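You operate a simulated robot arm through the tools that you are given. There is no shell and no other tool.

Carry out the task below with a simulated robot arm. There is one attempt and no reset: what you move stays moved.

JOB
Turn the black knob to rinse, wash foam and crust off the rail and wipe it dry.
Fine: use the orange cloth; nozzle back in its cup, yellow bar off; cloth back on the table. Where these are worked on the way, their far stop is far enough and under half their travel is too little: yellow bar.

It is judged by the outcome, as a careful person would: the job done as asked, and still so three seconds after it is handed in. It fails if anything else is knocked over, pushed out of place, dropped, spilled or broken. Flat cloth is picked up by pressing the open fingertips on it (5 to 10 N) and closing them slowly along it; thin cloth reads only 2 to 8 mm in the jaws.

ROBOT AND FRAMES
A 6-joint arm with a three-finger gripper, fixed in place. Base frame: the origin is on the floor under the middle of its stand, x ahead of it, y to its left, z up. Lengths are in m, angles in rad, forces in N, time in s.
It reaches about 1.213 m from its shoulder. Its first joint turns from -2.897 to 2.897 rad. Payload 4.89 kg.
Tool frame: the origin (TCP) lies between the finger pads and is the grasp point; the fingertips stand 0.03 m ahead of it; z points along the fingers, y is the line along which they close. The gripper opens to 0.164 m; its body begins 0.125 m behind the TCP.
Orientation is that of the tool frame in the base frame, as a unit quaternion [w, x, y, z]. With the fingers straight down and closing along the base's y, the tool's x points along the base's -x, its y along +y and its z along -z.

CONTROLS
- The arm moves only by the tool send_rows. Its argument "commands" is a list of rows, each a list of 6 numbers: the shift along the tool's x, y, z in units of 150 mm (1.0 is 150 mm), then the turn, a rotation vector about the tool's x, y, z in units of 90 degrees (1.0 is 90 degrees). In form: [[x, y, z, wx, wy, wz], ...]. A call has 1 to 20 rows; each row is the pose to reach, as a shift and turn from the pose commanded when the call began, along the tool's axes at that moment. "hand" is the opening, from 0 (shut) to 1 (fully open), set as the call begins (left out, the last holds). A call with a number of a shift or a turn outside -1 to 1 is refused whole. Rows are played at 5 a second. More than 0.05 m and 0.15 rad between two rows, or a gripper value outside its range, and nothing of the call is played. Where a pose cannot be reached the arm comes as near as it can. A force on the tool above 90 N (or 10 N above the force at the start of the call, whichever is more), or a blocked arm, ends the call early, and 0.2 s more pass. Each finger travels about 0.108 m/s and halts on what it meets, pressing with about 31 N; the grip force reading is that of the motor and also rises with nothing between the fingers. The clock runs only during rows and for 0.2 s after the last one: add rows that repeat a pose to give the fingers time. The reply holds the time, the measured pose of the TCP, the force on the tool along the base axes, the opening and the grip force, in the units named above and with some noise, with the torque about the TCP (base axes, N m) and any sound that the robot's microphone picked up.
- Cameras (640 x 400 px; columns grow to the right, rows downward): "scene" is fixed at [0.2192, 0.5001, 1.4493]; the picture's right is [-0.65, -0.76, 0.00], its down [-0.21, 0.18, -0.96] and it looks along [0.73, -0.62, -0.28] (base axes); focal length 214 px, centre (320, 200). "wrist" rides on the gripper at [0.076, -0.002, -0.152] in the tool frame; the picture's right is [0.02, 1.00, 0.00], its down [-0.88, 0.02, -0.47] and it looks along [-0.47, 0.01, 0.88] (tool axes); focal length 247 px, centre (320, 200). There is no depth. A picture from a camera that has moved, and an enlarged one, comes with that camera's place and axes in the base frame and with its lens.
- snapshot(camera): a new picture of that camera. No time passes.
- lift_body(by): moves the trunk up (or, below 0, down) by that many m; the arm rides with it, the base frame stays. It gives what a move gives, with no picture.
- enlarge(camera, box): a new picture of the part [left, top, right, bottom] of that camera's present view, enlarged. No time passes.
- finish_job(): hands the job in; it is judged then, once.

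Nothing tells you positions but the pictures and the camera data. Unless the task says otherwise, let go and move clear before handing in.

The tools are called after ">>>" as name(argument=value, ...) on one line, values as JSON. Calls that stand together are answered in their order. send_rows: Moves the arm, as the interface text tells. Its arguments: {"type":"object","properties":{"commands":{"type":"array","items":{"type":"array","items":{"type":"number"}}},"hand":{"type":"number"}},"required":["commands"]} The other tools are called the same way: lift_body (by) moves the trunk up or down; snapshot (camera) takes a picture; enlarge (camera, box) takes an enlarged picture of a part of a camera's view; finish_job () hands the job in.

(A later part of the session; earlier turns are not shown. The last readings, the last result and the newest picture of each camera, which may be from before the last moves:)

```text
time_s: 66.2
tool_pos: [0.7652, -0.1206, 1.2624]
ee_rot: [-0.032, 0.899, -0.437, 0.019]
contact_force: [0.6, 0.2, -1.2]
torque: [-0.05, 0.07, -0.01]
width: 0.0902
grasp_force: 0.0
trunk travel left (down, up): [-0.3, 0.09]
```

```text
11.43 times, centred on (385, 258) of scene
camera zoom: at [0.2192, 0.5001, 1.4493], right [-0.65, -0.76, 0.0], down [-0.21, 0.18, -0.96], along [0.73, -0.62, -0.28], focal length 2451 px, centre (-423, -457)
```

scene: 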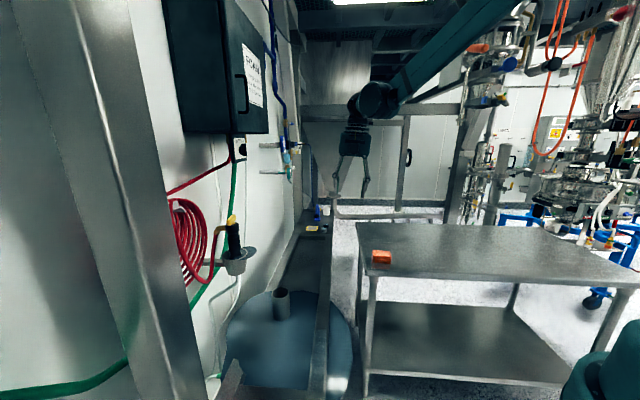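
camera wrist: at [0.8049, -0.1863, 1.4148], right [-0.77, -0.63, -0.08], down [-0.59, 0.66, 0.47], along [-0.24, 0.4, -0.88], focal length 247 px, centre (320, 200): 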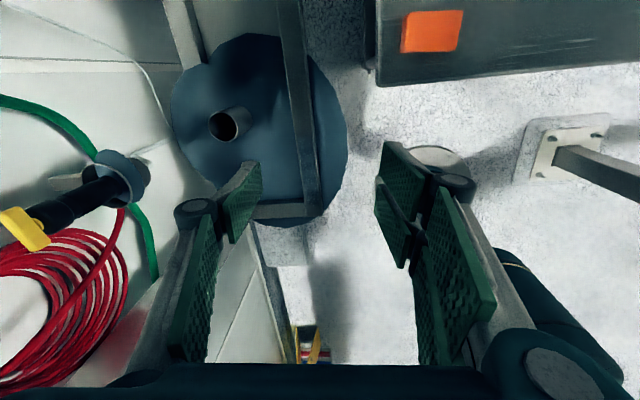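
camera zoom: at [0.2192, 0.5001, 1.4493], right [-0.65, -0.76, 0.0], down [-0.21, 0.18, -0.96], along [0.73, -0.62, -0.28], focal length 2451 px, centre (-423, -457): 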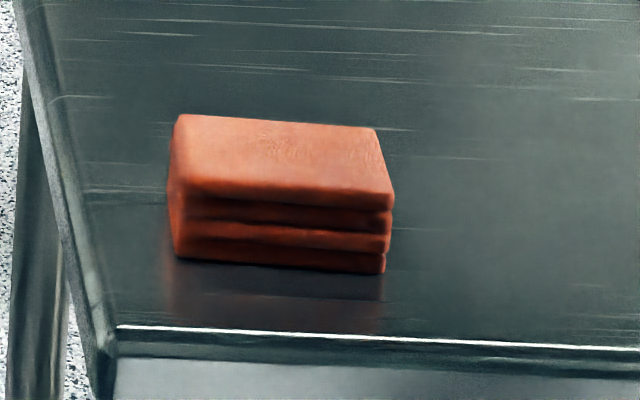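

The cloth is a folded pad centred at about u 0.743, w 0.286, with its top at z 0.911. It measures about 87 × 55 × 30 mm. I'll turn the hand to straddle its short side and move above it.

>>> send_rows(commands=[[0.06, 0.066, 0.03, -0.0036, 0.003, 0.0824], [0.12, 0.132, 0.06, -0.0073, 0.0059, 0.1648], [0.18, 0.197, 0.09, -0.0109, 0.0089, 0.2471], [0.24, 0.263, 0.12, -0.0145, 0.0118, 0.3295], [0.3, 0.329, 0.15, -0.0182, 0.0148, 0.4119], [0.36, 0.395, 0.18, -0.0218, 0.0177, 0.4943], [0.419, 0.46, 0.211, -0.0254, 0.0207, 0.5766], [0.479, 0.526, 0.241, -0.0291, 0.0236, 0.659], [0.539, 0.592, 0.271, -0.0327, 0.0266, 0.7414], [0.599, 0.658, 0.301, -0.0363, 0.0295, 0.8238], [0.659, 0.723, 0.331, -0.04, 0.0325, 0.9061], [0.719, 0.789, 0.361, -0.0436, 0.0354, 0.9885], [0.719, 0.789, 0.361, -0.0436, 0.0354, 0.9885]], hand=0.58)

>>> snapshot(camera="wrist")

>>> snapshot(camera="scene")

```text
time_s: 69.0
tool_pos: [0.7425, -0.2774, 1.2009]
ee_rot: [-0.002, -0.333, 0.943, 0.0]
contact_force: [-0.5, 0.3, 0.3]
torque: [0.03, 0.04, 0.0]
width: 0.0951
grasp_force: 0.0
trunk travel left (down, up): [-0.3, 0.09]
```

```text
taken
camera wrist: at [0.6855, -0.3266, 1.3529], right [-0.65, 0.76, 0.0], down [0.67, 0.57, 0.47], along [0.36, 0.31, -0.88], focal length 247 px, centre (320, 200)
```

wrist: 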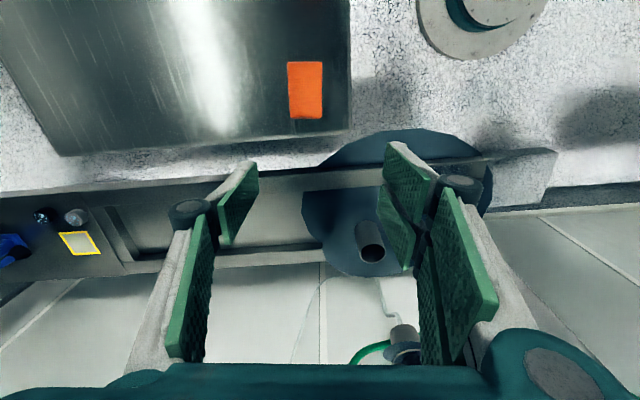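

```text
taken
```

scene: 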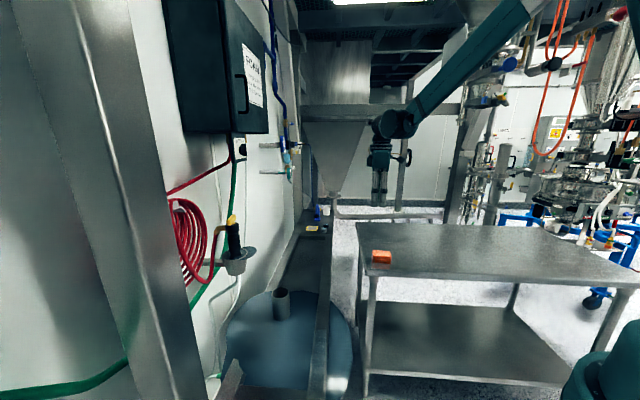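

>>> enlarge(camera="wrist", box=[260, 40, 350, 140])

```text
4.00 times, centred on (305, 90) of wrist
camera zoom: at [0.6855, -0.3266, 1.3529], right [-0.65, 0.76, 0.0], down [0.67, 0.57, 0.47], along [0.36, 0.31, -0.88], focal length 988 px, centre (380, 640)
```

zoom: 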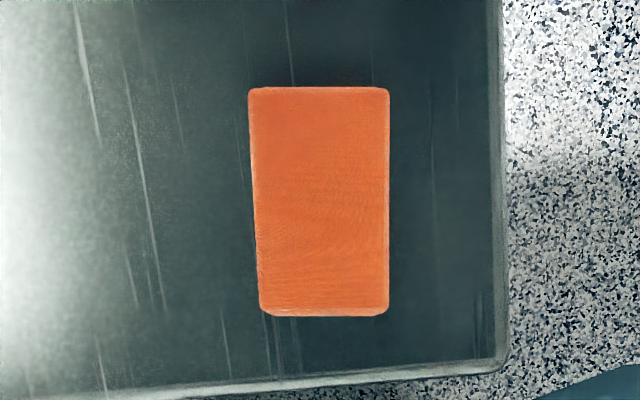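

The pad is aligned with the hand. I'm moving over its centre and descending.

>>> send_rows(commands=[[0.054, -0.035, 0.2, 0, 0, 0], [0.108, -0.069, 0.4, 0, 0, 0], [0.161, -0.104, 0.6, 0, 0, 0], [0.215, -0.138, 0.8, 0, 0, 0], [0.269, -0.173, 1.0, 0, 0, 0], [0.269, -0.173, 1.0, 0, 0, 0]])

>>> snapshot(camera="wrist")

>>> enlarge(camera="scene", box=[350, 180, 430, 280])

```text
time_s: 70.4
tool_pos: [0.7272, -0.3222, 1.0504]
ee_rot: [-0.002, -0.334, 0.943, 0.0]
contact_force: [0.1, 0.2, -0.6]
torque: [0.06, 0.13, -0.02]
width: 0.0949
grasp_force: 0.1
trunk travel left (down, up): [-0.3, 0.09]
```

```text
taken
camera wrist: at [0.6698, -0.3714, 1.2026], right [-0.65, 0.76, 0.0], down [0.67, 0.57, 0.47], along [0.36, 0.31, -0.88], focal length 247 px, centre (320, 200)
```

wrist: 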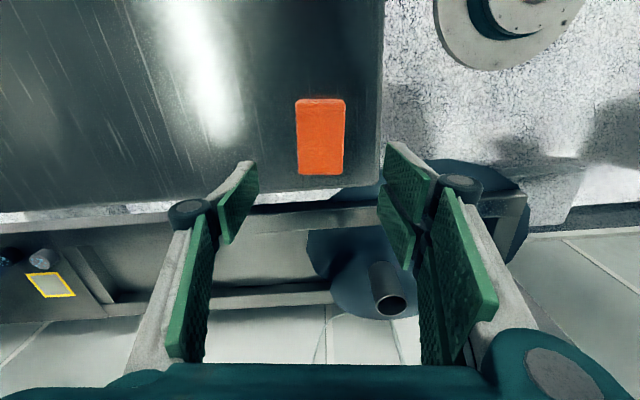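

```text
4.00 times, centred on (390, 230) of scene
camera zoom: at [0.2192, 0.5001, 1.4493], right [-0.65, -0.76, 0.0], down [-0.21, 0.18, -0.96], along [0.73, -0.62, -0.28], focal length 858 px, centre (40, 80)
```

zoom: 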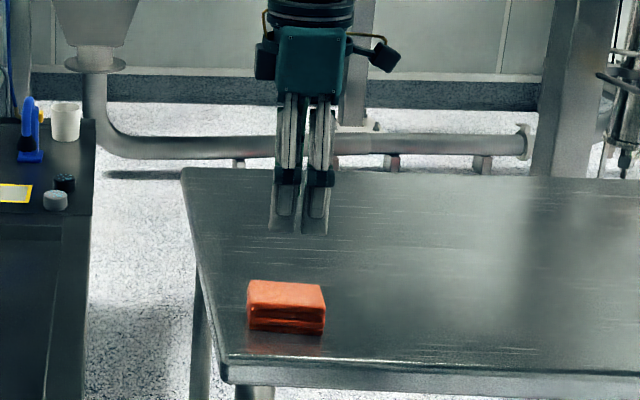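

It's centred. I'm descending to grip height, with the fingertips about 12 mm above the table.

>>> send_rows(commands=[[0, 0, 0.2, 0, 0, 0], [0, 0, 0.42, 0, 0, 0], [0, 0, 0.62, 0, 0, 0], [0, 0, 0.76, 0, 0, 0], [0, 0, 0.843, 0, 0, 0], [0, 0, 0.843, 0, 0, 0]])

>>> enlarge(camera="wrist", box=[200, 100, 440, 280])

>>> enlarge(camera="scene", box=[360, 220, 410, 275])

```text
time_s: 71.8
tool_pos: [0.7264, -0.3212, 0.9241]
ee_rot: [-0.003, -0.334, 0.943, 0.0]
contact_force: [0.6, 0.0, -0.9]
torque: [-0.03, 0.03, -0.01]
width: 0.0951
grasp_force: 0.0
trunk travel left (down, up): [-0.3, 0.09]
```

```text
2.22 times, centred on (320, 190) of wrist
camera zoom: at [0.6693, -0.3712, 1.0764], right [-0.65, 0.76, 0.0], down [0.67, 0.57, 0.47], along [0.36, 0.31, -0.88], focal length 549 px, centre (320, 222)
```

zoom: 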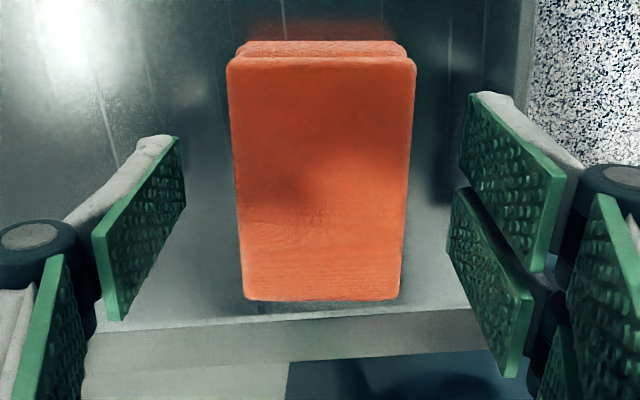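

```text
7.27 times, centred on (385, 248) of scene
camera zoom: at [0.2192, 0.5001, 1.4493], right [-0.65, -0.76, 0.0], down [-0.21, 0.18, -0.96], along [0.73, -0.62, -0.28], focal length 1560 px, centre (-153, -146)
```

zoom: 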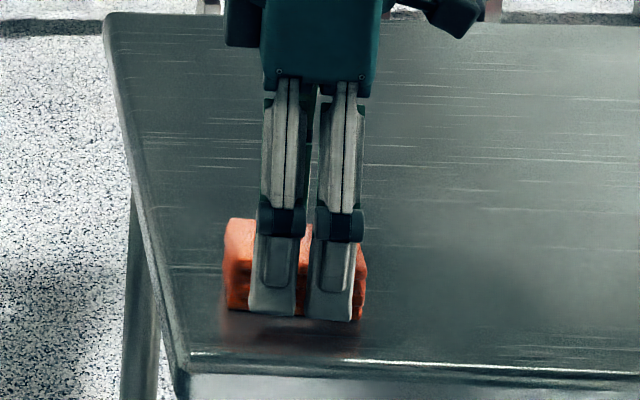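

The fingers straddle the pad without touching the table. I'm closing slowly on it.

>>> send_rows(commands=[[0, 0, 0, 0, 0, 0], [0, 0, 0, 0, 0, 0]], hand=0.42)

>>> send_rows(commands=[[0, 0, 0, 0, 0, 0], [0, 0, 0, 0, 0, 0], [0, 0, 0, 0, 0, 0]], hand=0.2)

>>> enlarge(camera="wrist", box=[200, 100, 440, 280])

>>> enlarge(camera="scene", box=[360, 220, 410, 275])

```text
time_s: 72.4
tool_pos: [0.7262, -0.3215, 0.9239]
ee_rot: [-0.002, -0.336, 0.942, 0.001]
contact_force: [-0.8, -1.1, -0.8]
torque: [-0.01, 0.01, 0.02]
width: 0.0687
grasp_force: 0.1
trunk travel left (down, up): [-0.3, 0.09]
```

```text
time_s: 73.2
tool_pos: [0.7265, -0.3217, 0.9243]
ee_rot: [-0.002, -0.335, 0.942, 0.0]
contact_force: [0.2, 0.2, 0.0]
torque: [0.0, -0.02, 0.01]
width: 0.054
grasp_force: 31.5
trunk travel left (down, up): [-0.3, 0.09]
```

```text
2.22 times, centred on (320, 190) of wrist
camera zoom: at [0.6692, -0.3712, 1.0767], right [-0.65, 0.76, 0.0], down [0.67, 0.57, 0.47], along [0.36, 0.31, -0.88], focal length 549 px, centre (320, 222)
```

zoom: 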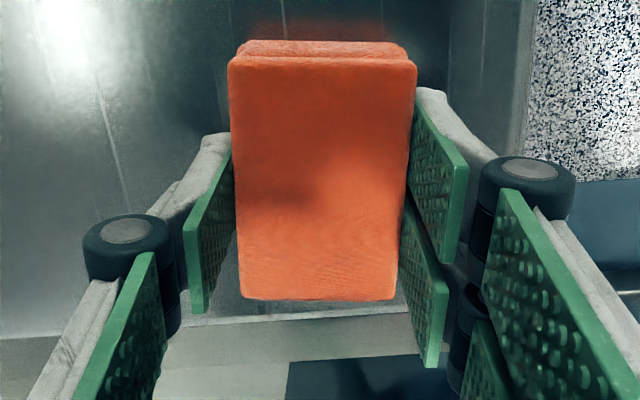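

```text
7.27 times, centred on (385, 248) of scene
camera zoom: at [0.2192, 0.5001, 1.4493], right [-0.65, -0.76, 0.0], down [-0.21, 0.18, -0.96], along [0.73, -0.62, -0.28], focal length 1560 px, centre (-153, -146)
```

zoom: 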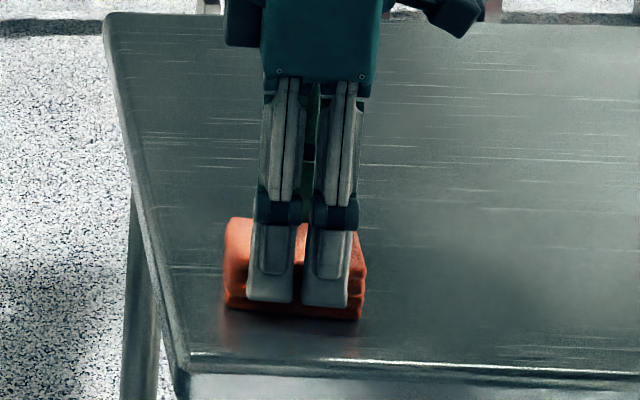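

The pad is gripped firmly at 54 mm. I'm lifting it off the table.

>>> send_rows(commands=[[0, 0, -0.15, 0, 0, 0], [0, 0, -0.35, 0, 0, 0], [0, 0, -0.6, 0, 0, 0], [0, 0, -0.8, 0, 0, 0], [0, 0, -1.0, 0, 0, 0]])

>>> enlarge(camera="scene", box=[340, 150, 430, 280])

```text
time_s: 74.4
tool_pos: [0.7278, -0.3217, 1.0741]
ee_rot: [-0.001, -0.334, 0.942, 0.0]
contact_force: [-0.2, 0.4, -0.4]
torque: [0.01, 0.08, 0.02]
width: 0.0542
grasp_force: 30.6
trunk travel left (down, up): [-0.3, 0.09]
```

```text
3.08 times, centred on (385, 215) of scene
camera zoom: at [0.2192, 0.5001, 1.4493], right [-0.65, -0.76, 0.0], down [-0.21, 0.18, -0.96], along [0.73, -0.62, -0.28], focal length 660 px, centre (120, 154)
```

zoom: 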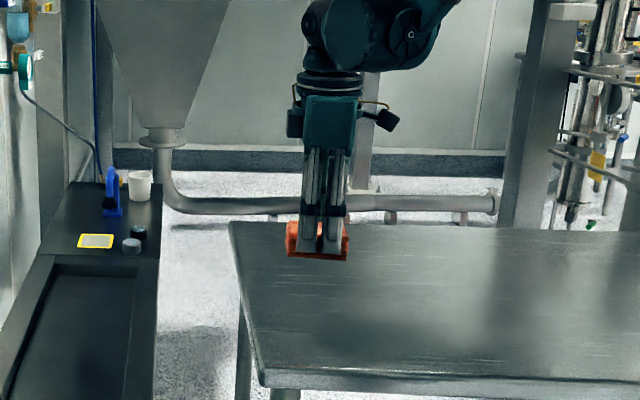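

The cloth is held, so I'm carrying it over to above the rail.

>>> send_rows(commands=[[-0.213, 0.173, 0, 0, 0, -0.017], [-0.426, 0.347, 0, 0, 0, -0.033], [-0.639, 0.52, 0, 0, 0, -0.05], [-0.852, 0.693, 0, 0, 0, -0.067]])

>>> send_rows(commands=[[-0.184, 0.12, 0.133, 0, 0, 0], [-0.368, 0.24, 0.267, 0, 0, 0], [-0.552, 0.36, 0.4, 0, 0, 0], [-0.736, 0.48, 0.533, 0, 0, 0], [-0.92, 0.6, 0.667, 0, 0, 0], [-0.92, 0.6, 0.667, 0, 0, 0]])

>>> snapshot(camera="wrist")

>>> enlarge(camera="scene", box=[230, 180, 390, 400])

```text
time_s: 75.4
tool_pos: [0.7601, -0.1612, 1.0739]
ee_rot: [-0.001, -0.385, 0.923, 0.001]
contact_force: [-0.5, -0.4, -0.6]
torque: [0.08, -0.02, 0.04]
width: 0.054
grasp_force: 30.5
trunk travel left (down, up): [-0.3, 0.09]
```

```text
time_s: 76.8
tool_pos: [0.7956, 0.0024, 0.9751]
ee_rot: [-0.002, -0.383, 0.924, 0.0]
contact_force: [0.3, 0.4, -0.9]
torque: [-0.08, 0.09, 0.01]
width: 0.0542
grasp_force: 31.0
trunk travel left (down, up): [-0.3, 0.09]
```

```text
taken
camera wrist: at [0.7433, -0.0541, 1.1261], right [-0.72, 0.69, 0.0], down [0.61, 0.64, 0.47], along [0.32, 0.34, -0.88], focal length 247 px, centre (320, 200)
```

wrist: 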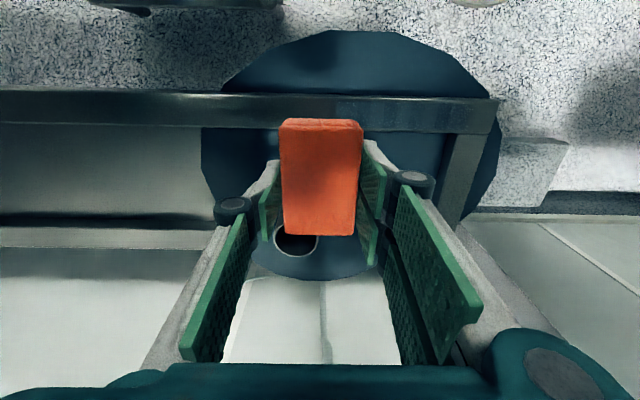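

```text
1.82 times, centred on (310, 290) of scene
camera zoom: at [0.2192, 0.5001, 1.4493], right [-0.65, -0.76, 0.0], down [-0.21, 0.18, -0.96], along [0.73, -0.62, -0.28], focal length 390 px, centre (338, 36)
```

zoom: 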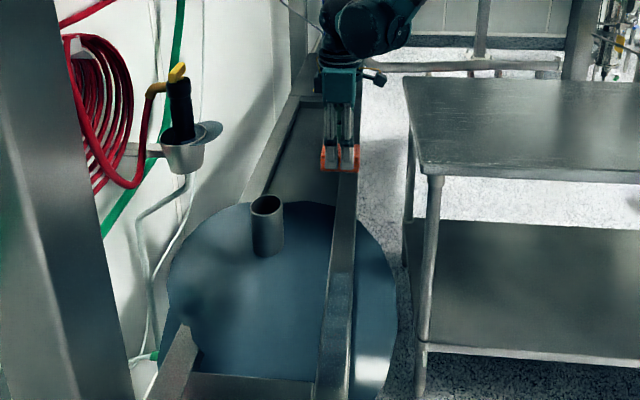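

The pad is above the rail just past the far end of the wet area. I'm descending toward the rail.

>>> send_rows(commands=[[0, 0, 0.25, 0, 0, 0], [0, 0, 0.5, 0, 0, 0], [0, 0, 0.75, 0, 0, 0], [0, 0, 1.0, 0, 0, 0]])

>>> send_rows(commands=[[0, 0, 0.2, 0, 0, 0], [0, 0, 0.4, 0, 0, 0], [0, 0, 0.6, 0, 0, 0], [0, 0, 0.6, 0, 0, 0]])

>>> enlarge(camera="wrist", box=[200, 60, 520, 260])

>>> enlarge(camera="scene", box=[280, 230, 380, 330])

```text
time_s: 77.8
tool_pos: [0.7947, 0.0008, 0.8247]
ee_rot: [-0.001, -0.385, 0.923, 0.0]
contact_force: [-0.7, -0.1, -0.9]
torque: [-0.01, -0.1, 0.01]
width: 0.0538
grasp_force: 31.4
trunk travel left (down, up): [-0.3, 0.09]
```

```text
time_s: 78.8
tool_pos: [0.7935, -0.0004, 0.7334]
ee_rot: [-0.002, -0.384, 0.924, 0.0]
contact_force: [0.3, 0.1, -1.4]
torque: [-0.01, 0.05, 0.01]
width: 0.054
grasp_force: 30.4
trunk travel left (down, up): [-0.3, 0.09]
```

```text
2.00 times, centred on (360, 160) of wrist
camera zoom: at [0.7417, -0.056, 0.8864], right [-0.72, 0.69, 0.0], down [0.61, 0.64, 0.47], along [0.32, 0.34, -0.88], focal length 494 px, centre (240, 280)
```

zoom: 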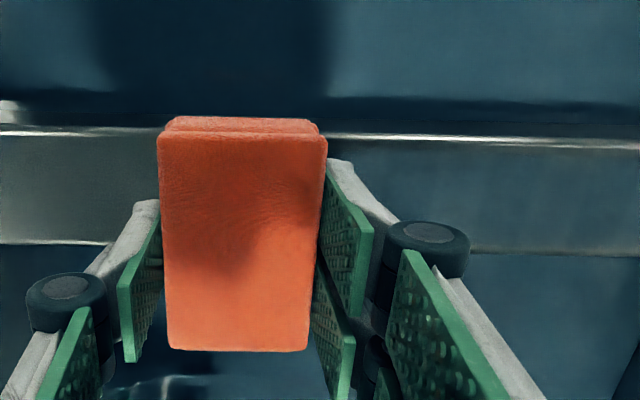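

```text
4.00 times, centred on (330, 280) of scene
camera zoom: at [0.2192, 0.5001, 1.4493], right [-0.65, -0.76, 0.0], down [-0.21, 0.18, -0.96], along [0.73, -0.62, -0.28], focal length 858 px, centre (280, -120)
```

zoom: 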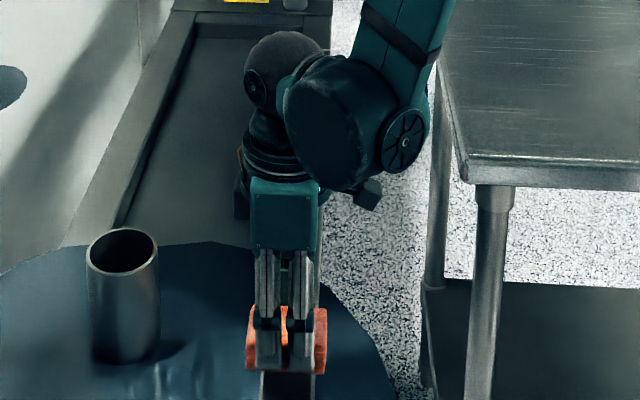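

>>> send_rows(commands=[[0, 0, 0.05, 0, 0, 0], [0, 0, 0.1, 0, 0, 0], [0, 0, 0.13, 0, 0, 0], [0, 0, 0.16, 0, 0, 0], [0, 0, 0.18, 0, 0, 0]])

>>> enlarge(camera="scene", box=[300, 270, 350, 330])

```text
time_s: 80.0
tool_pos: [0.7936, -0.0005, 0.707]
ee_rot: [-0.003, -0.384, 0.923, 0.0]
contact_force: [-0.2, -0.1, -0.7]
torque: [-0.01, -0.01, 0.0]
width: 0.0543
grasp_force: 30.6
trunk travel left (down, up): [-0.3, 0.09]
```

```text
6.67 times, centred on (325, 300) of scene
camera zoom: at [0.2192, 0.5001, 1.4493], right [-0.65, -0.76, 0.0], down [-0.21, 0.18, -0.96], along [0.73, -0.62, -0.28], focal length 1430 px, centre (287, -467)
```

zoom: 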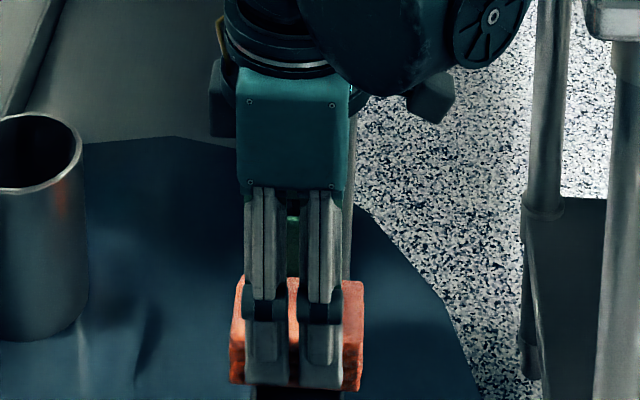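

>>> send_rows(commands=[[0, 0, 0.013, 0, 0, 0], [0, 0, 0.026, 0, 0, 0], [0, 0, 0.034, 0, 0, 0]])

>>> send_rows(commands=[[0, 0, 0.01, 0, 0, 0], [0, 0, 0.015, 0, 0, 0]])

```text
time_s: 80.8
tool_pos: [0.7932, 0.0004, 0.7027]
ee_rot: [-0.002, -0.383, 0.924, 0.001]
contact_force: [6.3, -1.1, 34.4]
torque: [-0.1, -0.23, 0.01]
width: 0.0547
grasp_force: 31.1
trunk travel left (down, up): [-0.3, 0.09]
```

```text
time_s: 81.4
tool_pos: [0.7935, 0.0004, 0.7004]
ee_rot: [-0.001, -0.383, 0.924, 0.0]
contact_force: [2.9, -1.6, 33.4]
torque: [-0.07, -0.11, 0.02]
width: 0.0544
grasp_force: 31.2
trunk travel left (down, up): [-0.3, 0.09]
```

Contact at about z 0.703, with a bit too much pressure. I'm easing up 2 mm.

>>> send_rows(commands=[[0, 0, -0.012, 0, 0, 0], [0, 0, -0.012, 0, 0, 0]])

```text
time_s: 82.0
tool_pos: [0.7936, 0.001, 0.7006]
ee_rot: [-0.001, -0.384, 0.923, 0.0]
contact_force: [0.7, -0.1, -0.7]
torque: [0.01, 0.0, 0.01]
width: 0.0545
grasp_force: 30.4
trunk travel left (down, up): [-0.3, 0.09]
```

>>> send_rows(commands=[[0, 0, 0.005, 0, 0, 0], [0, 0, 0.005, 0, 0, 0]])

```text
time_s: 82.6
tool_pos: [0.7928, 0.0006, 0.7004]
ee_rot: [-0.001, -0.383, 0.924, 0.0]
contact_force: [1.1, 0.7, 3.6]
torque: [0.0, -0.1, 0.0]
width: 0.0542
grasp_force: 30.9
trunk travel left (down, up): [-0.3, 0.09]
```

>>> send_rows(commands=[[0, 0, 0.003, 0, 0, 0], [0, 0.1, 0.003, 0, 0, 0], [0, 0.2, 0.003, 0, 0, 0], [0, 0.3, 0.003, 0, 0, 0], [0, 0.4, 0.003, 0, 0, 0], [0, 0.5, 0.003, 0, 0, 0], [0, 0.5, 0.003, 0, 0, 0]])

>>> enlarge(camera="wrist", box=[140, 60, 520, 260])

```text
time_s: 84.2
tool_pos: [0.7665, 0.0563, 0.7163]
ee_rot: [-0.003, -0.382, 0.924, 0.001]
contact_force: [-0.8, 0.0, -0.6]
torque: [0.01, 0.01, -0.01]
width: 0.054
grasp_force: 30.7
out of reach, approached as far as the arm can: row 3, 4, 5, 6, 7
trunk travel left (down, up): [-0.3, 0.09]
```

```text
1.68 times, centred on (330, 160) of wrist
camera zoom: at [0.716, 0.0003, 0.8683], right [-0.72, 0.69, 0.0], down [0.61, 0.64, 0.47], along [0.32, 0.34, -0.88], focal length 416 px, centre (303, 267)
```

zoom: 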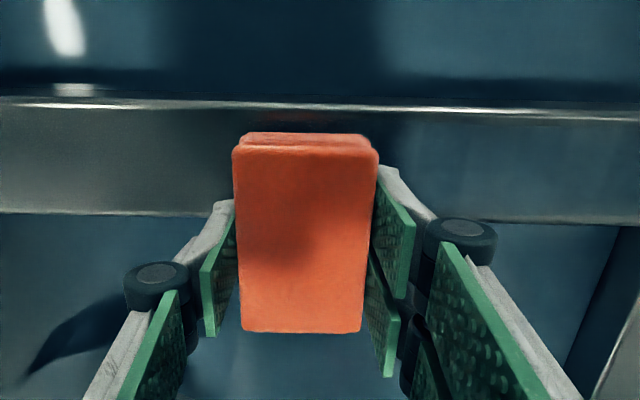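

The arm is near a joint limit at this low height, because the forearm is almost vertical. I'll raise the cloth and lower the trunk 0.3 m to give the wrist more range.

>>> send_rows(commands=[[0, 0, -0.25, 0, 0, 0], [0, 0, -0.5, 0, 0, 0], [0, 0, -0.75, 0, 0, 0], [0, 0, -1.0, 0, 0, 0]])

>>> send_rows(commands=[[0, 0, -0.25, 0, 0, 0], [0, 0, -0.5, 0, 0, 0], [0, 0, -0.75, 0, 0, 0], [0, 0, -1.0, 0, 0, 0]])

>>> snapshot(camera="scene")

>>> enlarge(camera="wrist", box=[140, 40, 520, 260])

```text
time_s: 85.2
tool_pos: [0.7685, 0.0548, 0.8638]
ee_rot: [-0.002, -0.383, 0.924, 0.0]
contact_force: [1.0, -0.3, -0.8]
torque: [-0.02, 0.1, 0.01]
width: 0.0539
grasp_force: 30.8
trunk travel left (down, up): [-0.3, 0.09]
```

```text
time_s: 86.2
tool_pos: [0.7691, 0.0547, 1.0146]
ee_rot: [-0.002, -0.383, 0.924, 0.0]
contact_force: [1.1, -0.6, -1.7]
torque: [0.01, 0.1, 0.04]
width: 0.054
grasp_force: 31.0
trunk travel left (down, up): [-0.3, 0.09]
```

```text
taken
```

scene: 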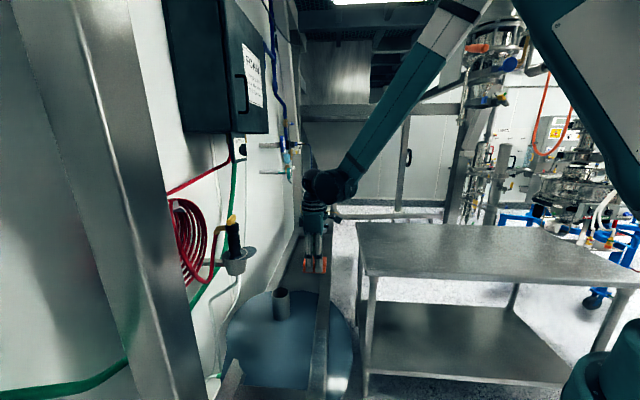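

```text
1.68 times, centred on (330, 150) of wrist
camera zoom: at [0.7174, -0.0007, 1.167], right [-0.72, 0.69, 0.0], down [0.61, 0.64, 0.47], along [0.32, 0.34, -0.88], focal length 416 px, centre (303, 284)
```

zoom: 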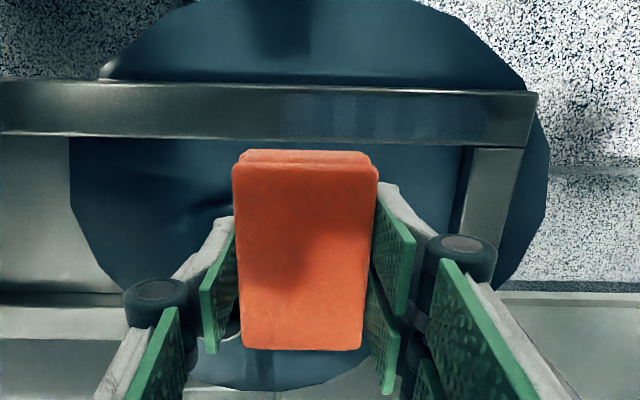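

I'm lowering the trunk now.

>>> lift_body(by=-0.2)

>>> snapshot(camera="scene")

```text
time_s: 88.4
tool_pos: [0.7694, 0.0551, 0.8139]
ee_rot: [-0.002, -0.383, 0.924, 0.0]
contact_force: [-0.2, 0.4, -0.1]
torque: [0.0, 0.0, -0.02]
width: 0.0542
grasp_force: 31.3
trunk travel left (down, up): [-0.1, 0.29]
```

```text
taken
```

scene: 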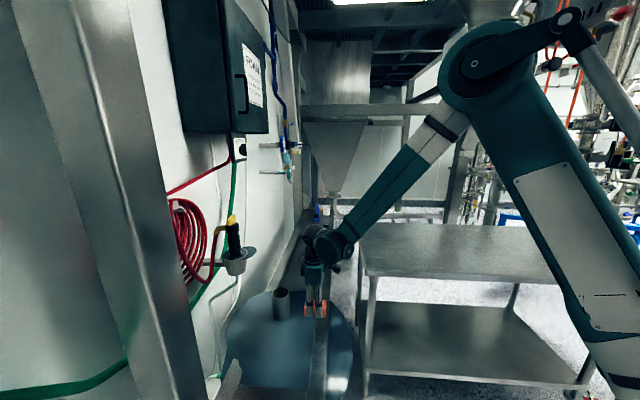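

The trunk is down 0.2 m and the wrist has more range. I'm moving back to the far end of the wet section, just above the rail.

>>> send_rows(commands=[[0.04, -0.12, 0.13, 0, 0, 0], [0.08, -0.25, 0.27, 0, 0, 0], [0.11, -0.367, 0.42, 0, 0, 0], [0.127, -0.367, 0.56, 0, 0, 0], [0.127, -0.367, 0.7, 0, 0, 0], [0.127, -0.367, 0.7, 0, 0, 0]])

```text
time_s: 89.8
tool_pos: [0.7953, 0.002, 0.7092]
ee_rot: [-0.002, -0.384, 0.923, 0.0]
contact_force: [0.2, -0.6, -1.1]
torque: [-0.04, -0.02, 0.03]
width: 0.0541
grasp_force: 30.5
trunk travel left (down, up): [-0.1, 0.29]
```

>>> send_rows(commands=[[0, 0, 0.025, 0, 0, 0], [0, 0, 0.045, 0, 0, 0], [0, 0, 0.055, 0, 0, 0]])

```text
time_s: 90.6
tool_pos: [0.794, 0.002, 0.7013]
ee_rot: [-0.001, -0.383, 0.924, 0.0]
contact_force: [-1.1, -0.1, 0.2]
torque: [-0.02, 0.0, -0.02]
width: 0.0542
grasp_force: 31.3
trunk travel left (down, up): [-0.1, 0.29]
```

>>> send_rows(commands=[[0, 0, 0.006, 0, 0, 0], [0, 0, 0.01, 0, 0, 0]])

```text
time_s: 91.2
tool_pos: [0.7945, 0.0023, 0.6999]
ee_rot: [-0.001, -0.384, 0.923, 0.0]
contact_force: [3.2, 1.1, 8.7]
torque: [0.05, -0.08, -0.02]
width: 0.0543
grasp_force: 31.2
trunk travel left (down, up): [-0.1, 0.29]
```

Contact is at about 9 N, a good wiping pressure. I'm wiping along the rail.

>>> send_rows(commands=[[0, 0.1, 0, 0, 0, 0], [0, 0.2, 0, 0, 0, 0], [0, 0.3, 0, 0, 0, 0], [0, 0.4, 0, 0, 0, 0], [0, 0.5, 0, 0, 0, 0], [0, 0.6, 0, 0, 0, 0], [0, 0.7, 0, 0, 0, 0]])

>>> enlarge(camera="wrist", box=[100, 40, 520, 260])

>>> enlarge(camera="scene", box=[280, 270, 370, 400])

```text
time_s: 92.8
tool_pos: [0.7196, 0.0773, 0.7]
ee_rot: [-0.001, -0.383, 0.924, 0.0]
contact_force: [2.2, -2.3, 13.7]
torque: [-0.07, -0.04, 0.07]
width: 0.0544
grasp_force: 30.2
trunk travel left (down, up): [-0.1, 0.29]
```

```text
1.52 times, centred on (310, 150) of wrist
camera zoom: at [0.6675, 0.0212, 0.8526], right [-0.72, 0.69, 0.0], down [0.61, 0.64, 0.47], along [0.32, 0.34, -0.88], focal length 376 px, centre (335, 276)
```

zoom: 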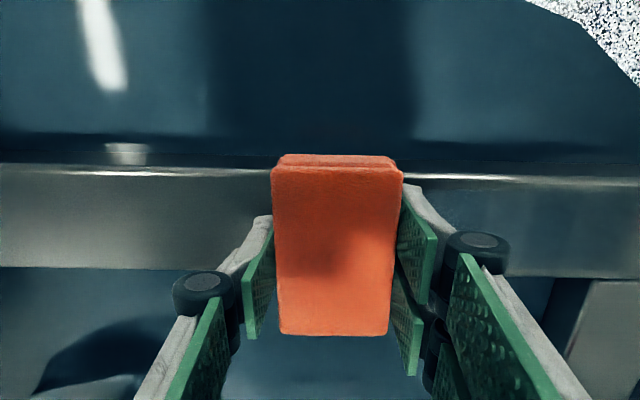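

```text
3.08 times, centred on (325, 335) of scene
camera zoom: at [0.2192, 0.5001, 1.4493], right [-0.65, -0.76, 0.0], down [-0.21, 0.18, -0.96], along [0.73, -0.62, -0.28], focal length 660 px, centre (305, -215)
```

zoom: 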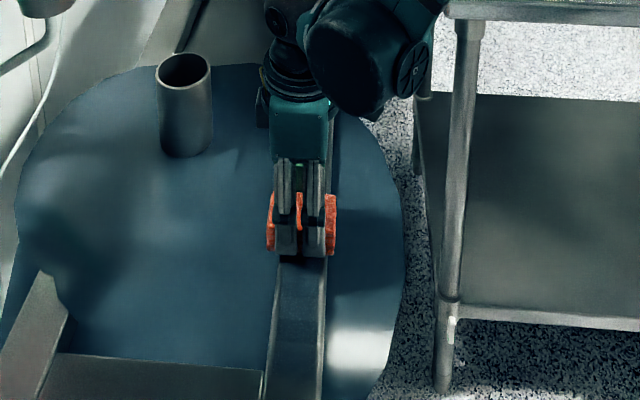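

The wiped part looks dry and the rest still has the wet film. I'm continuing along the rail.

>>> send_rows(commands=[[0, 0.1, 0, 0, 0, 0], [0, 0.2, 0, 0, 0, 0], [0, 0.3, 0, 0, 0, 0], [0, 0.4, 0, 0, 0, 0], [0, 0.5, 0, 0, 0, 0], [0, 0.6, 0, 0, 0, 0], [0, 0.7, 0, 0, 0, 0]])

>>> enlarge(camera="wrist", box=[100, 40, 520, 260])

```text
time_s: 94.4
tool_pos: [0.6452, 0.1503, 0.6997]
ee_rot: [-0.002, -0.383, 0.924, 0.0]
contact_force: [0.9, -0.1, -1.2]
torque: [0.02, 0.03, 0.01]
width: 0.0542
grasp_force: 31.0
trunk travel left (down, up): [-0.1, 0.29]
```

```text
1.52 times, centred on (310, 150) of wrist
camera zoom: at [0.5933, 0.0949, 0.8528], right [-0.72, 0.69, 0.0], down [0.61, 0.64, 0.47], along [0.32, 0.34, -0.88], focal length 376 px, centre (335, 276)
```

zoom: 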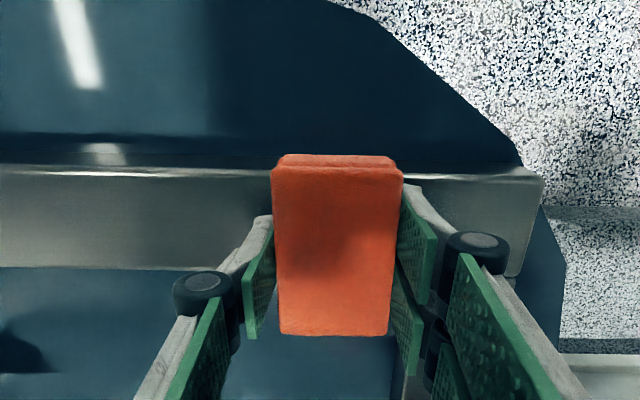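

Contact was lost partway, so I'm pressing down slightly again and will go back over that part.

>>> send_rows(commands=[[0, 0, 0.005, 0, 0, 0], [0, 0, 0.008, 0, 0, 0]])

```text
time_s: 95.0
tool_pos: [0.6455, 0.1502, 0.6995]
ee_rot: [-0.001, -0.383, 0.924, 0.001]
contact_force: [0.2, 0.7, 21.4]
torque: [0.09, 0.12, 0.02]
width: 0.054
grasp_force: 30.7
trunk travel left (down, up): [-0.1, 0.29]
```

>>> send_rows(commands=[[0, 0, -0.003, 0, 0, 0], [0, -0.1, -0.003, 0, 0, 0], [0, -0.2, -0.003, 0, 0, 0], [0, -0.3, -0.003, 0, 0, 0], [0, -0.4, -0.003, 0, 0, 0], [0, -0.5, -0.003, 0, 0, 0], [0, -0.6, -0.003, 0, 0, 0], [0, -0.7, -0.003, 0, 0, 0]])

>>> enlarge(camera="wrist", box=[200, 40, 620, 260])

```text
time_s: 96.8
tool_pos: [0.7187, 0.0768, 0.7001]
ee_rot: [-0.002, -0.383, 0.924, 0.0]
contact_force: [-2.0, 1.8, 6.0]
torque: [0.15, 0.11, 0.03]
width: 0.054
grasp_force: 30.7
trunk travel left (down, up): [-0.1, 0.29]
```

```text
1.52 times, centred on (410, 150) of wrist
camera zoom: at [0.6675, 0.0212, 0.8524], right [-0.72, 0.69, 0.0], down [0.61, 0.64, 0.47], along [0.32, 0.34, -0.88], focal length 376 px, centre (183, 276)
```

zoom: 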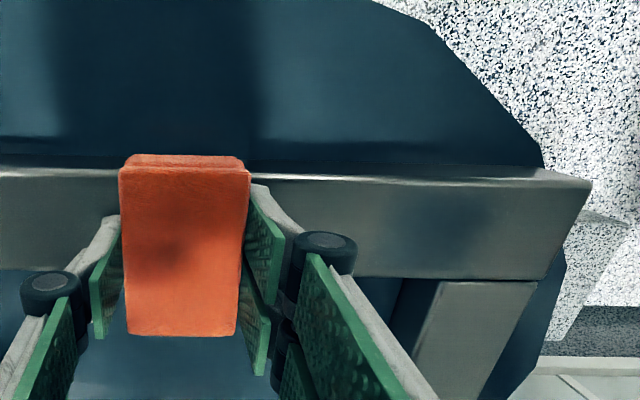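

One wet spot remains toward the near end. I'm sweeping forward again past it.

>>> send_rows(commands=[[0, 0.12, 0, 0, 0, 0], [0, 0.24, 0, 0, 0, 0], [0, 0.36, 0, 0, 0, 0], [0, 0.48, 0, 0, 0, 0], [0, 0.6, 0, 0, 0, 0], [0, 0.72, 0, 0, 0, 0], [0, 0.84, 0, 0, 0, 0]])

>>> enlarge(camera="wrist", box=[200, 40, 620, 260])

```text
time_s: 98.4
tool_pos: [0.6298, 0.1639, 0.6994]
ee_rot: [-0.001, -0.383, 0.924, 0.002]
contact_force: [3.9, -1.9, 15.0]
torque: [-0.05, -0.05, 0.02]
width: 0.054
grasp_force: 31.1
trunk travel left (down, up): [-0.1, 0.29]
```

```text
1.52 times, centred on (410, 150) of wrist
camera zoom: at [0.5781, 0.1097, 0.8522], right [-0.72, 0.69, 0.0], down [0.61, 0.64, 0.47], along [0.32, 0.34, -0.88], focal length 376 px, centre (183, 276)
```

zoom: 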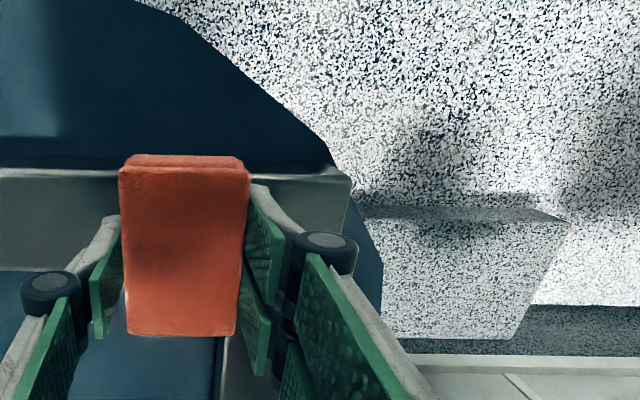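

>>> send_rows(commands=[[0, 0.1, 0, 0, 0, 0], [0, 0.2, 0, 0, 0, 0], [0, 0.3, 0, 0, 0, 0], [0, 0.38, 0, 0, 0, 0], [0, 0.38, 0, 0, 0, 0]])

>>> send_rows(commands=[[0, -0.1, 0, 0, 0, 0], [0, -0.2, 0, 0, 0, 0], [0, -0.3, 0, 0, 0, 0], [0, -0.4, 0, 0, 0, 0], [0, -0.5, 0, 0, 0, 0], [0, -0.6, 0, 0, 0, 0], [0, -0.7, 0, 0, 0, 0], [0, -0.8, 0, 0, 0, 0], [0, -0.9, 0, 0, 0, 0]])

>>> enlarge(camera="wrist", box=[200, 40, 620, 260])

>>> enlarge(camera="scene", box=[280, 270, 370, 400])

```text
time_s: 99.6
tool_pos: [0.591, 0.2063, 0.6991]
ee_rot: [-0.001, -0.383, 0.924, 0.0]
contact_force: [-2.7, 0.1, 2.6]
torque: [0.08, 0.08, 0.06]
width: 0.0541
grasp_force: 31.4
trunk travel left (down, up): [-0.1, 0.29]
```

```text
time_s: 101.6
tool_pos: [0.6858, 0.1113, 0.6991]
ee_rot: [0.0, -0.384, 0.923, 0.0]
contact_force: [-5.8, 4.9, 13.6]
torque: [0.24, 0.23, -0.02]
width: 0.0543
grasp_force: 31.0
trunk travel left (down, up): [-0.1, 0.29]
```

```text
1.52 times, centred on (410, 150) of wrist
camera zoom: at [0.6332, 0.055, 0.8521], right [-0.72, 0.69, 0.0], down [0.61, 0.64, 0.47], along [0.32, 0.34, -0.88], focal length 376 px, centre (183, 276)
```

zoom: 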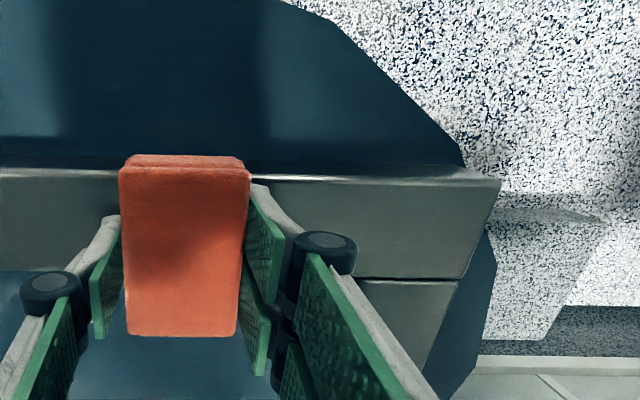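

```text
3.08 times, centred on (325, 335) of scene
camera zoom: at [0.2192, 0.5001, 1.4493], right [-0.65, -0.76, 0.0], down [-0.21, 0.18, -0.96], along [0.73, -0.62, -0.28], focal length 660 px, centre (305, -215)
```

zoom: 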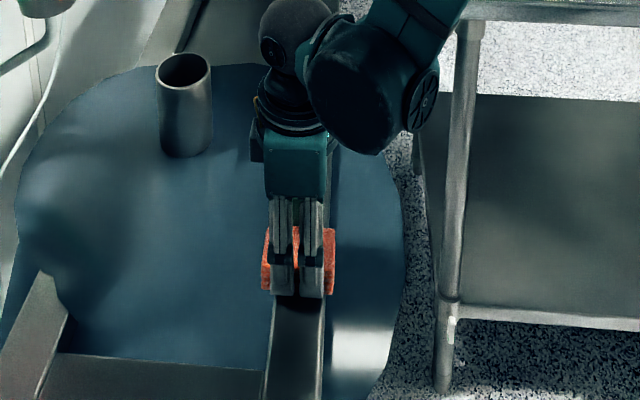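

The near end is dry. I'll finish with a stroke back over the far half, then lift and inspect.

>>> send_rows(commands=[[0, -0.12, 0, 0, 0, 0], [0, -0.24, 0, 0, 0, 0], [0, -0.36, 0, 0, 0, 0], [0, -0.48, 0, 0, 0, 0], [0, -0.6, 0, 0, 0, 0], [0, -0.72, 0, 0, 0, 0], [0, -0.84, 0, 0, 0, 0], [0, -0.96, 0, 0, 0, 0]])

>>> send_rows(commands=[[0, 0, -0.15, 0, 0, 0], [0, 0, -0.35, 0, 0, 0], [0, 0, -0.6, 0, 0, 0], [0, 0, -0.8, 0, 0, 0], [0, 0, -1.0, 0, 0, 0]])

>>> snapshot(camera="wrist")

>>> enlarge(camera="scene", box=[290, 290, 350, 400])

```text
time_s: 103.4
tool_pos: [0.7887, 0.0109, 0.6994]
ee_rot: [-0.001, -0.384, 0.923, 0.001]
contact_force: [-8.2, 8.8, 25.1]
torque: [0.34, 0.44, -0.05]
width: 0.0541
grasp_force: 30.8
trunk travel left (down, up): [-0.1, 0.29]
```

```text
time_s: 104.6
tool_pos: [0.7887, 0.0095, 0.8469]
ee_rot: [-0.002, -0.383, 0.924, 0.0]
contact_force: [0.6, -0.2, -1.0]
torque: [0.02, 0.12, 0.03]
width: 0.0541
grasp_force: 31.3
trunk travel left (down, up): [-0.1, 0.29]
```

```text
taken
camera wrist: at [0.7371, -0.0464, 1.0005], right [-0.72, 0.69, 0.0], down [0.61, 0.64, 0.47], along [0.32, 0.34, -0.88], focal length 247 px, centre (320, 200)
```

wrist: 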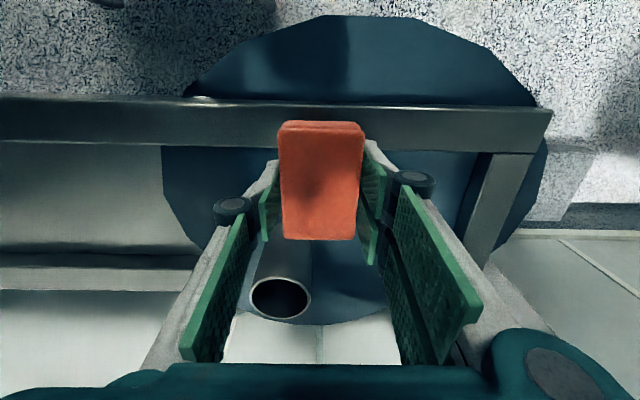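

```text
3.64 times, centred on (320, 345) of scene
camera zoom: at [0.2192, 0.5001, 1.4493], right [-0.65, -0.76, 0.0], down [-0.21, 0.18, -0.96], along [0.73, -0.62, -0.28], focal length 780 px, centre (320, -327)
```

zoom: 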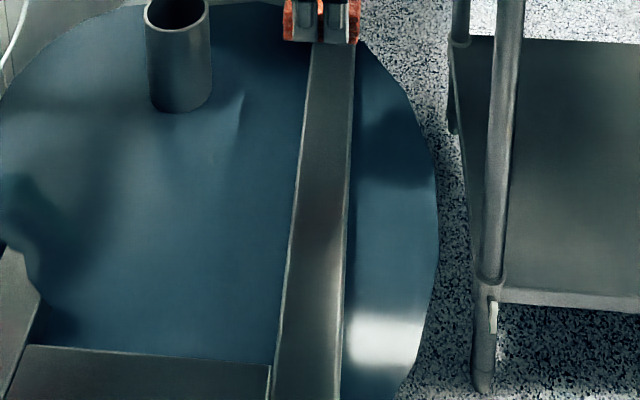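

>>> enlarge(camera="wrist", box=[350, 80, 560, 180])

>>> enlarge(camera="scene", box=[304, 305, 336, 345])

>>> enlarge(camera="scene", box=[300, 340, 336, 400])

>>> enlarge(camera="wrist", box=[120, 80, 330, 180])

```text
3.05 times, centred on (455, 130) of wrist
camera zoom: at [0.7371, -0.0464, 1.0005], right [-0.72, 0.69, 0.0], down [0.61, 0.64, 0.47], along [0.32, 0.34, -0.88], focal length 753 px, centre (-91, 413)
```

zoom: 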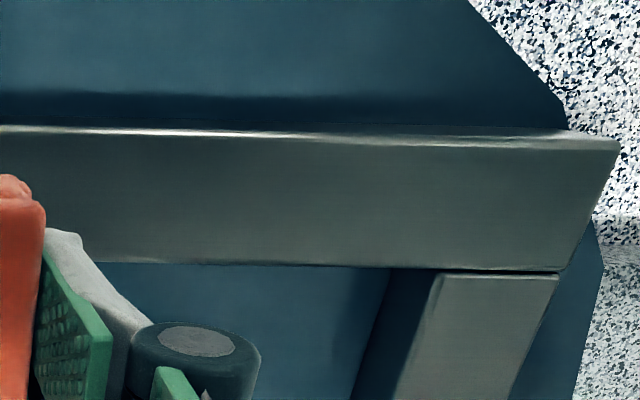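

```text
10.00 times, centred on (320, 325) of scene
camera zoom: at [0.2192, 0.5001, 1.4493], right [-0.65, -0.76, 0.0], down [-0.21, 0.18, -0.96], along [0.73, -0.62, -0.28], focal length 2145 px, centre (320, -1050)
```

zoom: 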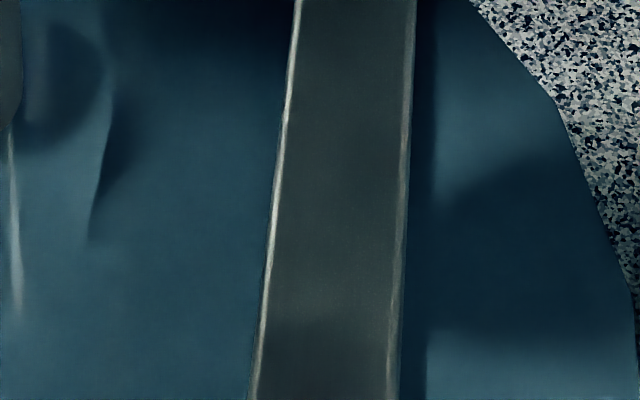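

```text
6.67 times, centred on (318, 370) of scene
camera zoom: at [0.2192, 0.5001, 1.4493], right [-0.65, -0.76, 0.0], down [-0.21, 0.18, -0.96], along [0.73, -0.62, -0.28], focal length 1430 px, centre (333, -933)
```

zoom: 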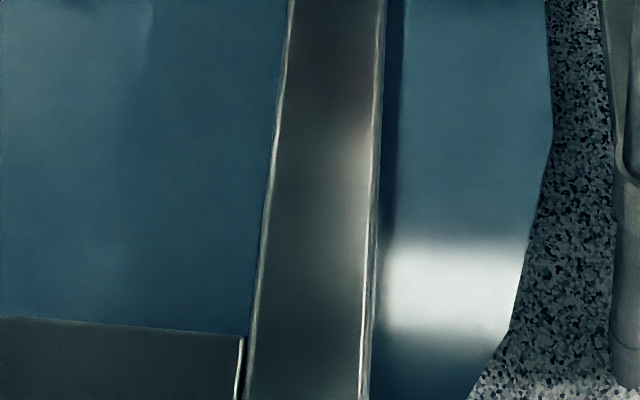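

```text
3.05 times, centred on (225, 130) of wrist
camera zoom: at [0.7371, -0.0464, 1.0005], right [-0.72, 0.69, 0.0], down [0.61, 0.64, 0.47], along [0.32, 0.34, -0.88], focal length 753 px, centre (610, 413)
```

zoom: 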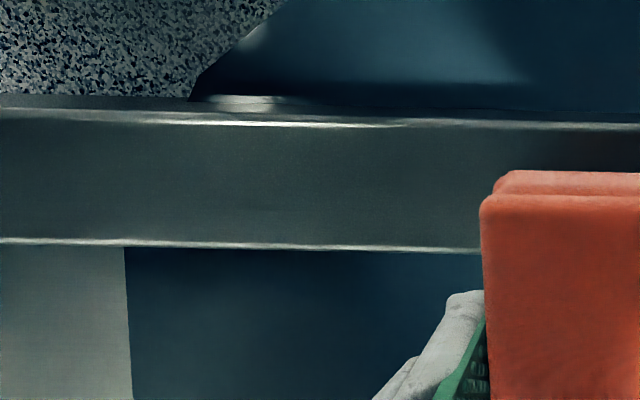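

The rail is clean and dry along its whole length. Now I'll raise the trunk back to its former height and return the cloth to its place on the table.

>>> lift_body(by=0.2)

>>> send_rows(commands=[[0.2, -0.16, -0.04, 0, 0, 0], [0.4, -0.32, -0.08, 0, 0, 0], [0.6, -0.48, -0.12, 0, 0, 0], [0.8, -0.64, -0.15, 0, 0, 0], [0.93, -0.65, -0.15, 0, 0, 0]])

>>> snapshot(camera="wrist")

```text
time_s: 106.8
tool_pos: [0.7893, 0.0095, 1.0484]
ee_rot: [-0.002, -0.383, 0.924, 0.0]
contact_force: [-0.9, 0.1, -1.1]
torque: [-0.01, -0.02, 0.02]
width: 0.054
grasp_force: 31.0
trunk travel left (down, up): [-0.3, 0.09]
```

```text
time_s: 108.0
tool_pos: [0.7611, -0.1588, 1.0699]
ee_rot: [-0.002, -0.383, 0.924, 0.0]
contact_force: [1.1, -0.3, -1.8]
torque: [0.0, 0.06, 0.0]
width: 0.0542
grasp_force: 31.3
trunk travel left (down, up): [-0.3, 0.09]
```

```text
taken
camera wrist: at [0.7082, -0.2149, 1.2228], right [-0.72, 0.69, 0.0], down [0.61, 0.64, 0.47], along [0.32, 0.34, -0.88], focal length 247 px, centre (320, 200)
```

wrist: 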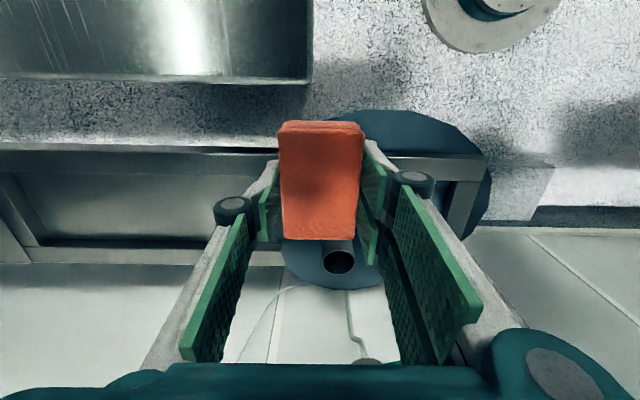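

>>> send_rows(commands=[[0.23, -0.15, 0, 0, 0, 0.017], [0.47, -0.31, 0, 0, 0, 0.033], [0.7, -0.46, 0, 0, 0, 0.05], [0.933, -0.613, 0, 0, 0, 0.06], [0.933, -0.613, 0, 0, 0, 0.06]])

>>> enlarge(camera="scene", box=[340, 150, 430, 280])

>>> snapshot(camera="wrist")

```text
time_s: 109.2
tool_pos: [0.7252, -0.3223, 1.071]
ee_rot: [-0.003, -0.34, 0.941, 0.0]
contact_force: [0.5, -1.1, -1.2]
torque: [0.11, -0.01, -0.01]
width: 0.0541
grasp_force: 31.6
trunk travel left (down, up): [-0.3, 0.09]
```

```text
3.08 times, centred on (385, 215) of scene
camera zoom: at [0.2192, 0.5001, 1.4493], right [-0.65, -0.76, 0.0], down [-0.21, 0.18, -0.96], along [0.73, -0.62, -0.28], focal length 660 px, centre (120, 154)
```

zoom: 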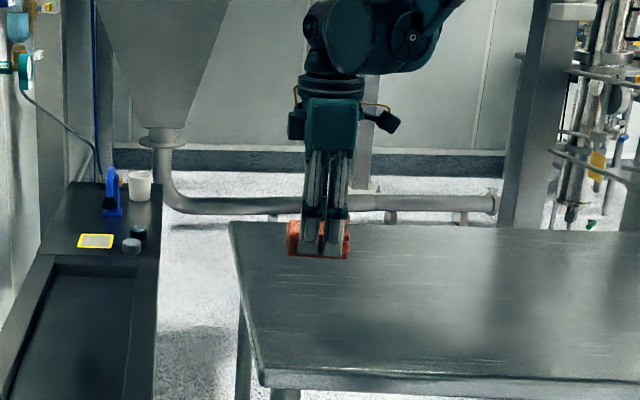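

```text
taken
camera wrist: at [0.668, -0.3729, 1.2236], right [-0.65, 0.76, 0.0], down [0.67, 0.58, 0.47], along [0.35, 0.31, -0.88], focal length 247 px, centre (320, 200)
```

wrist: 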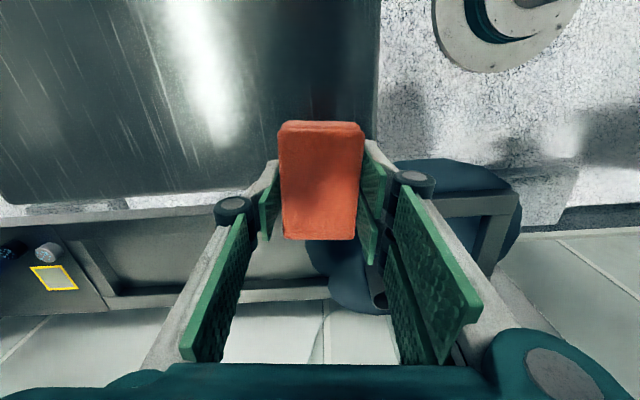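

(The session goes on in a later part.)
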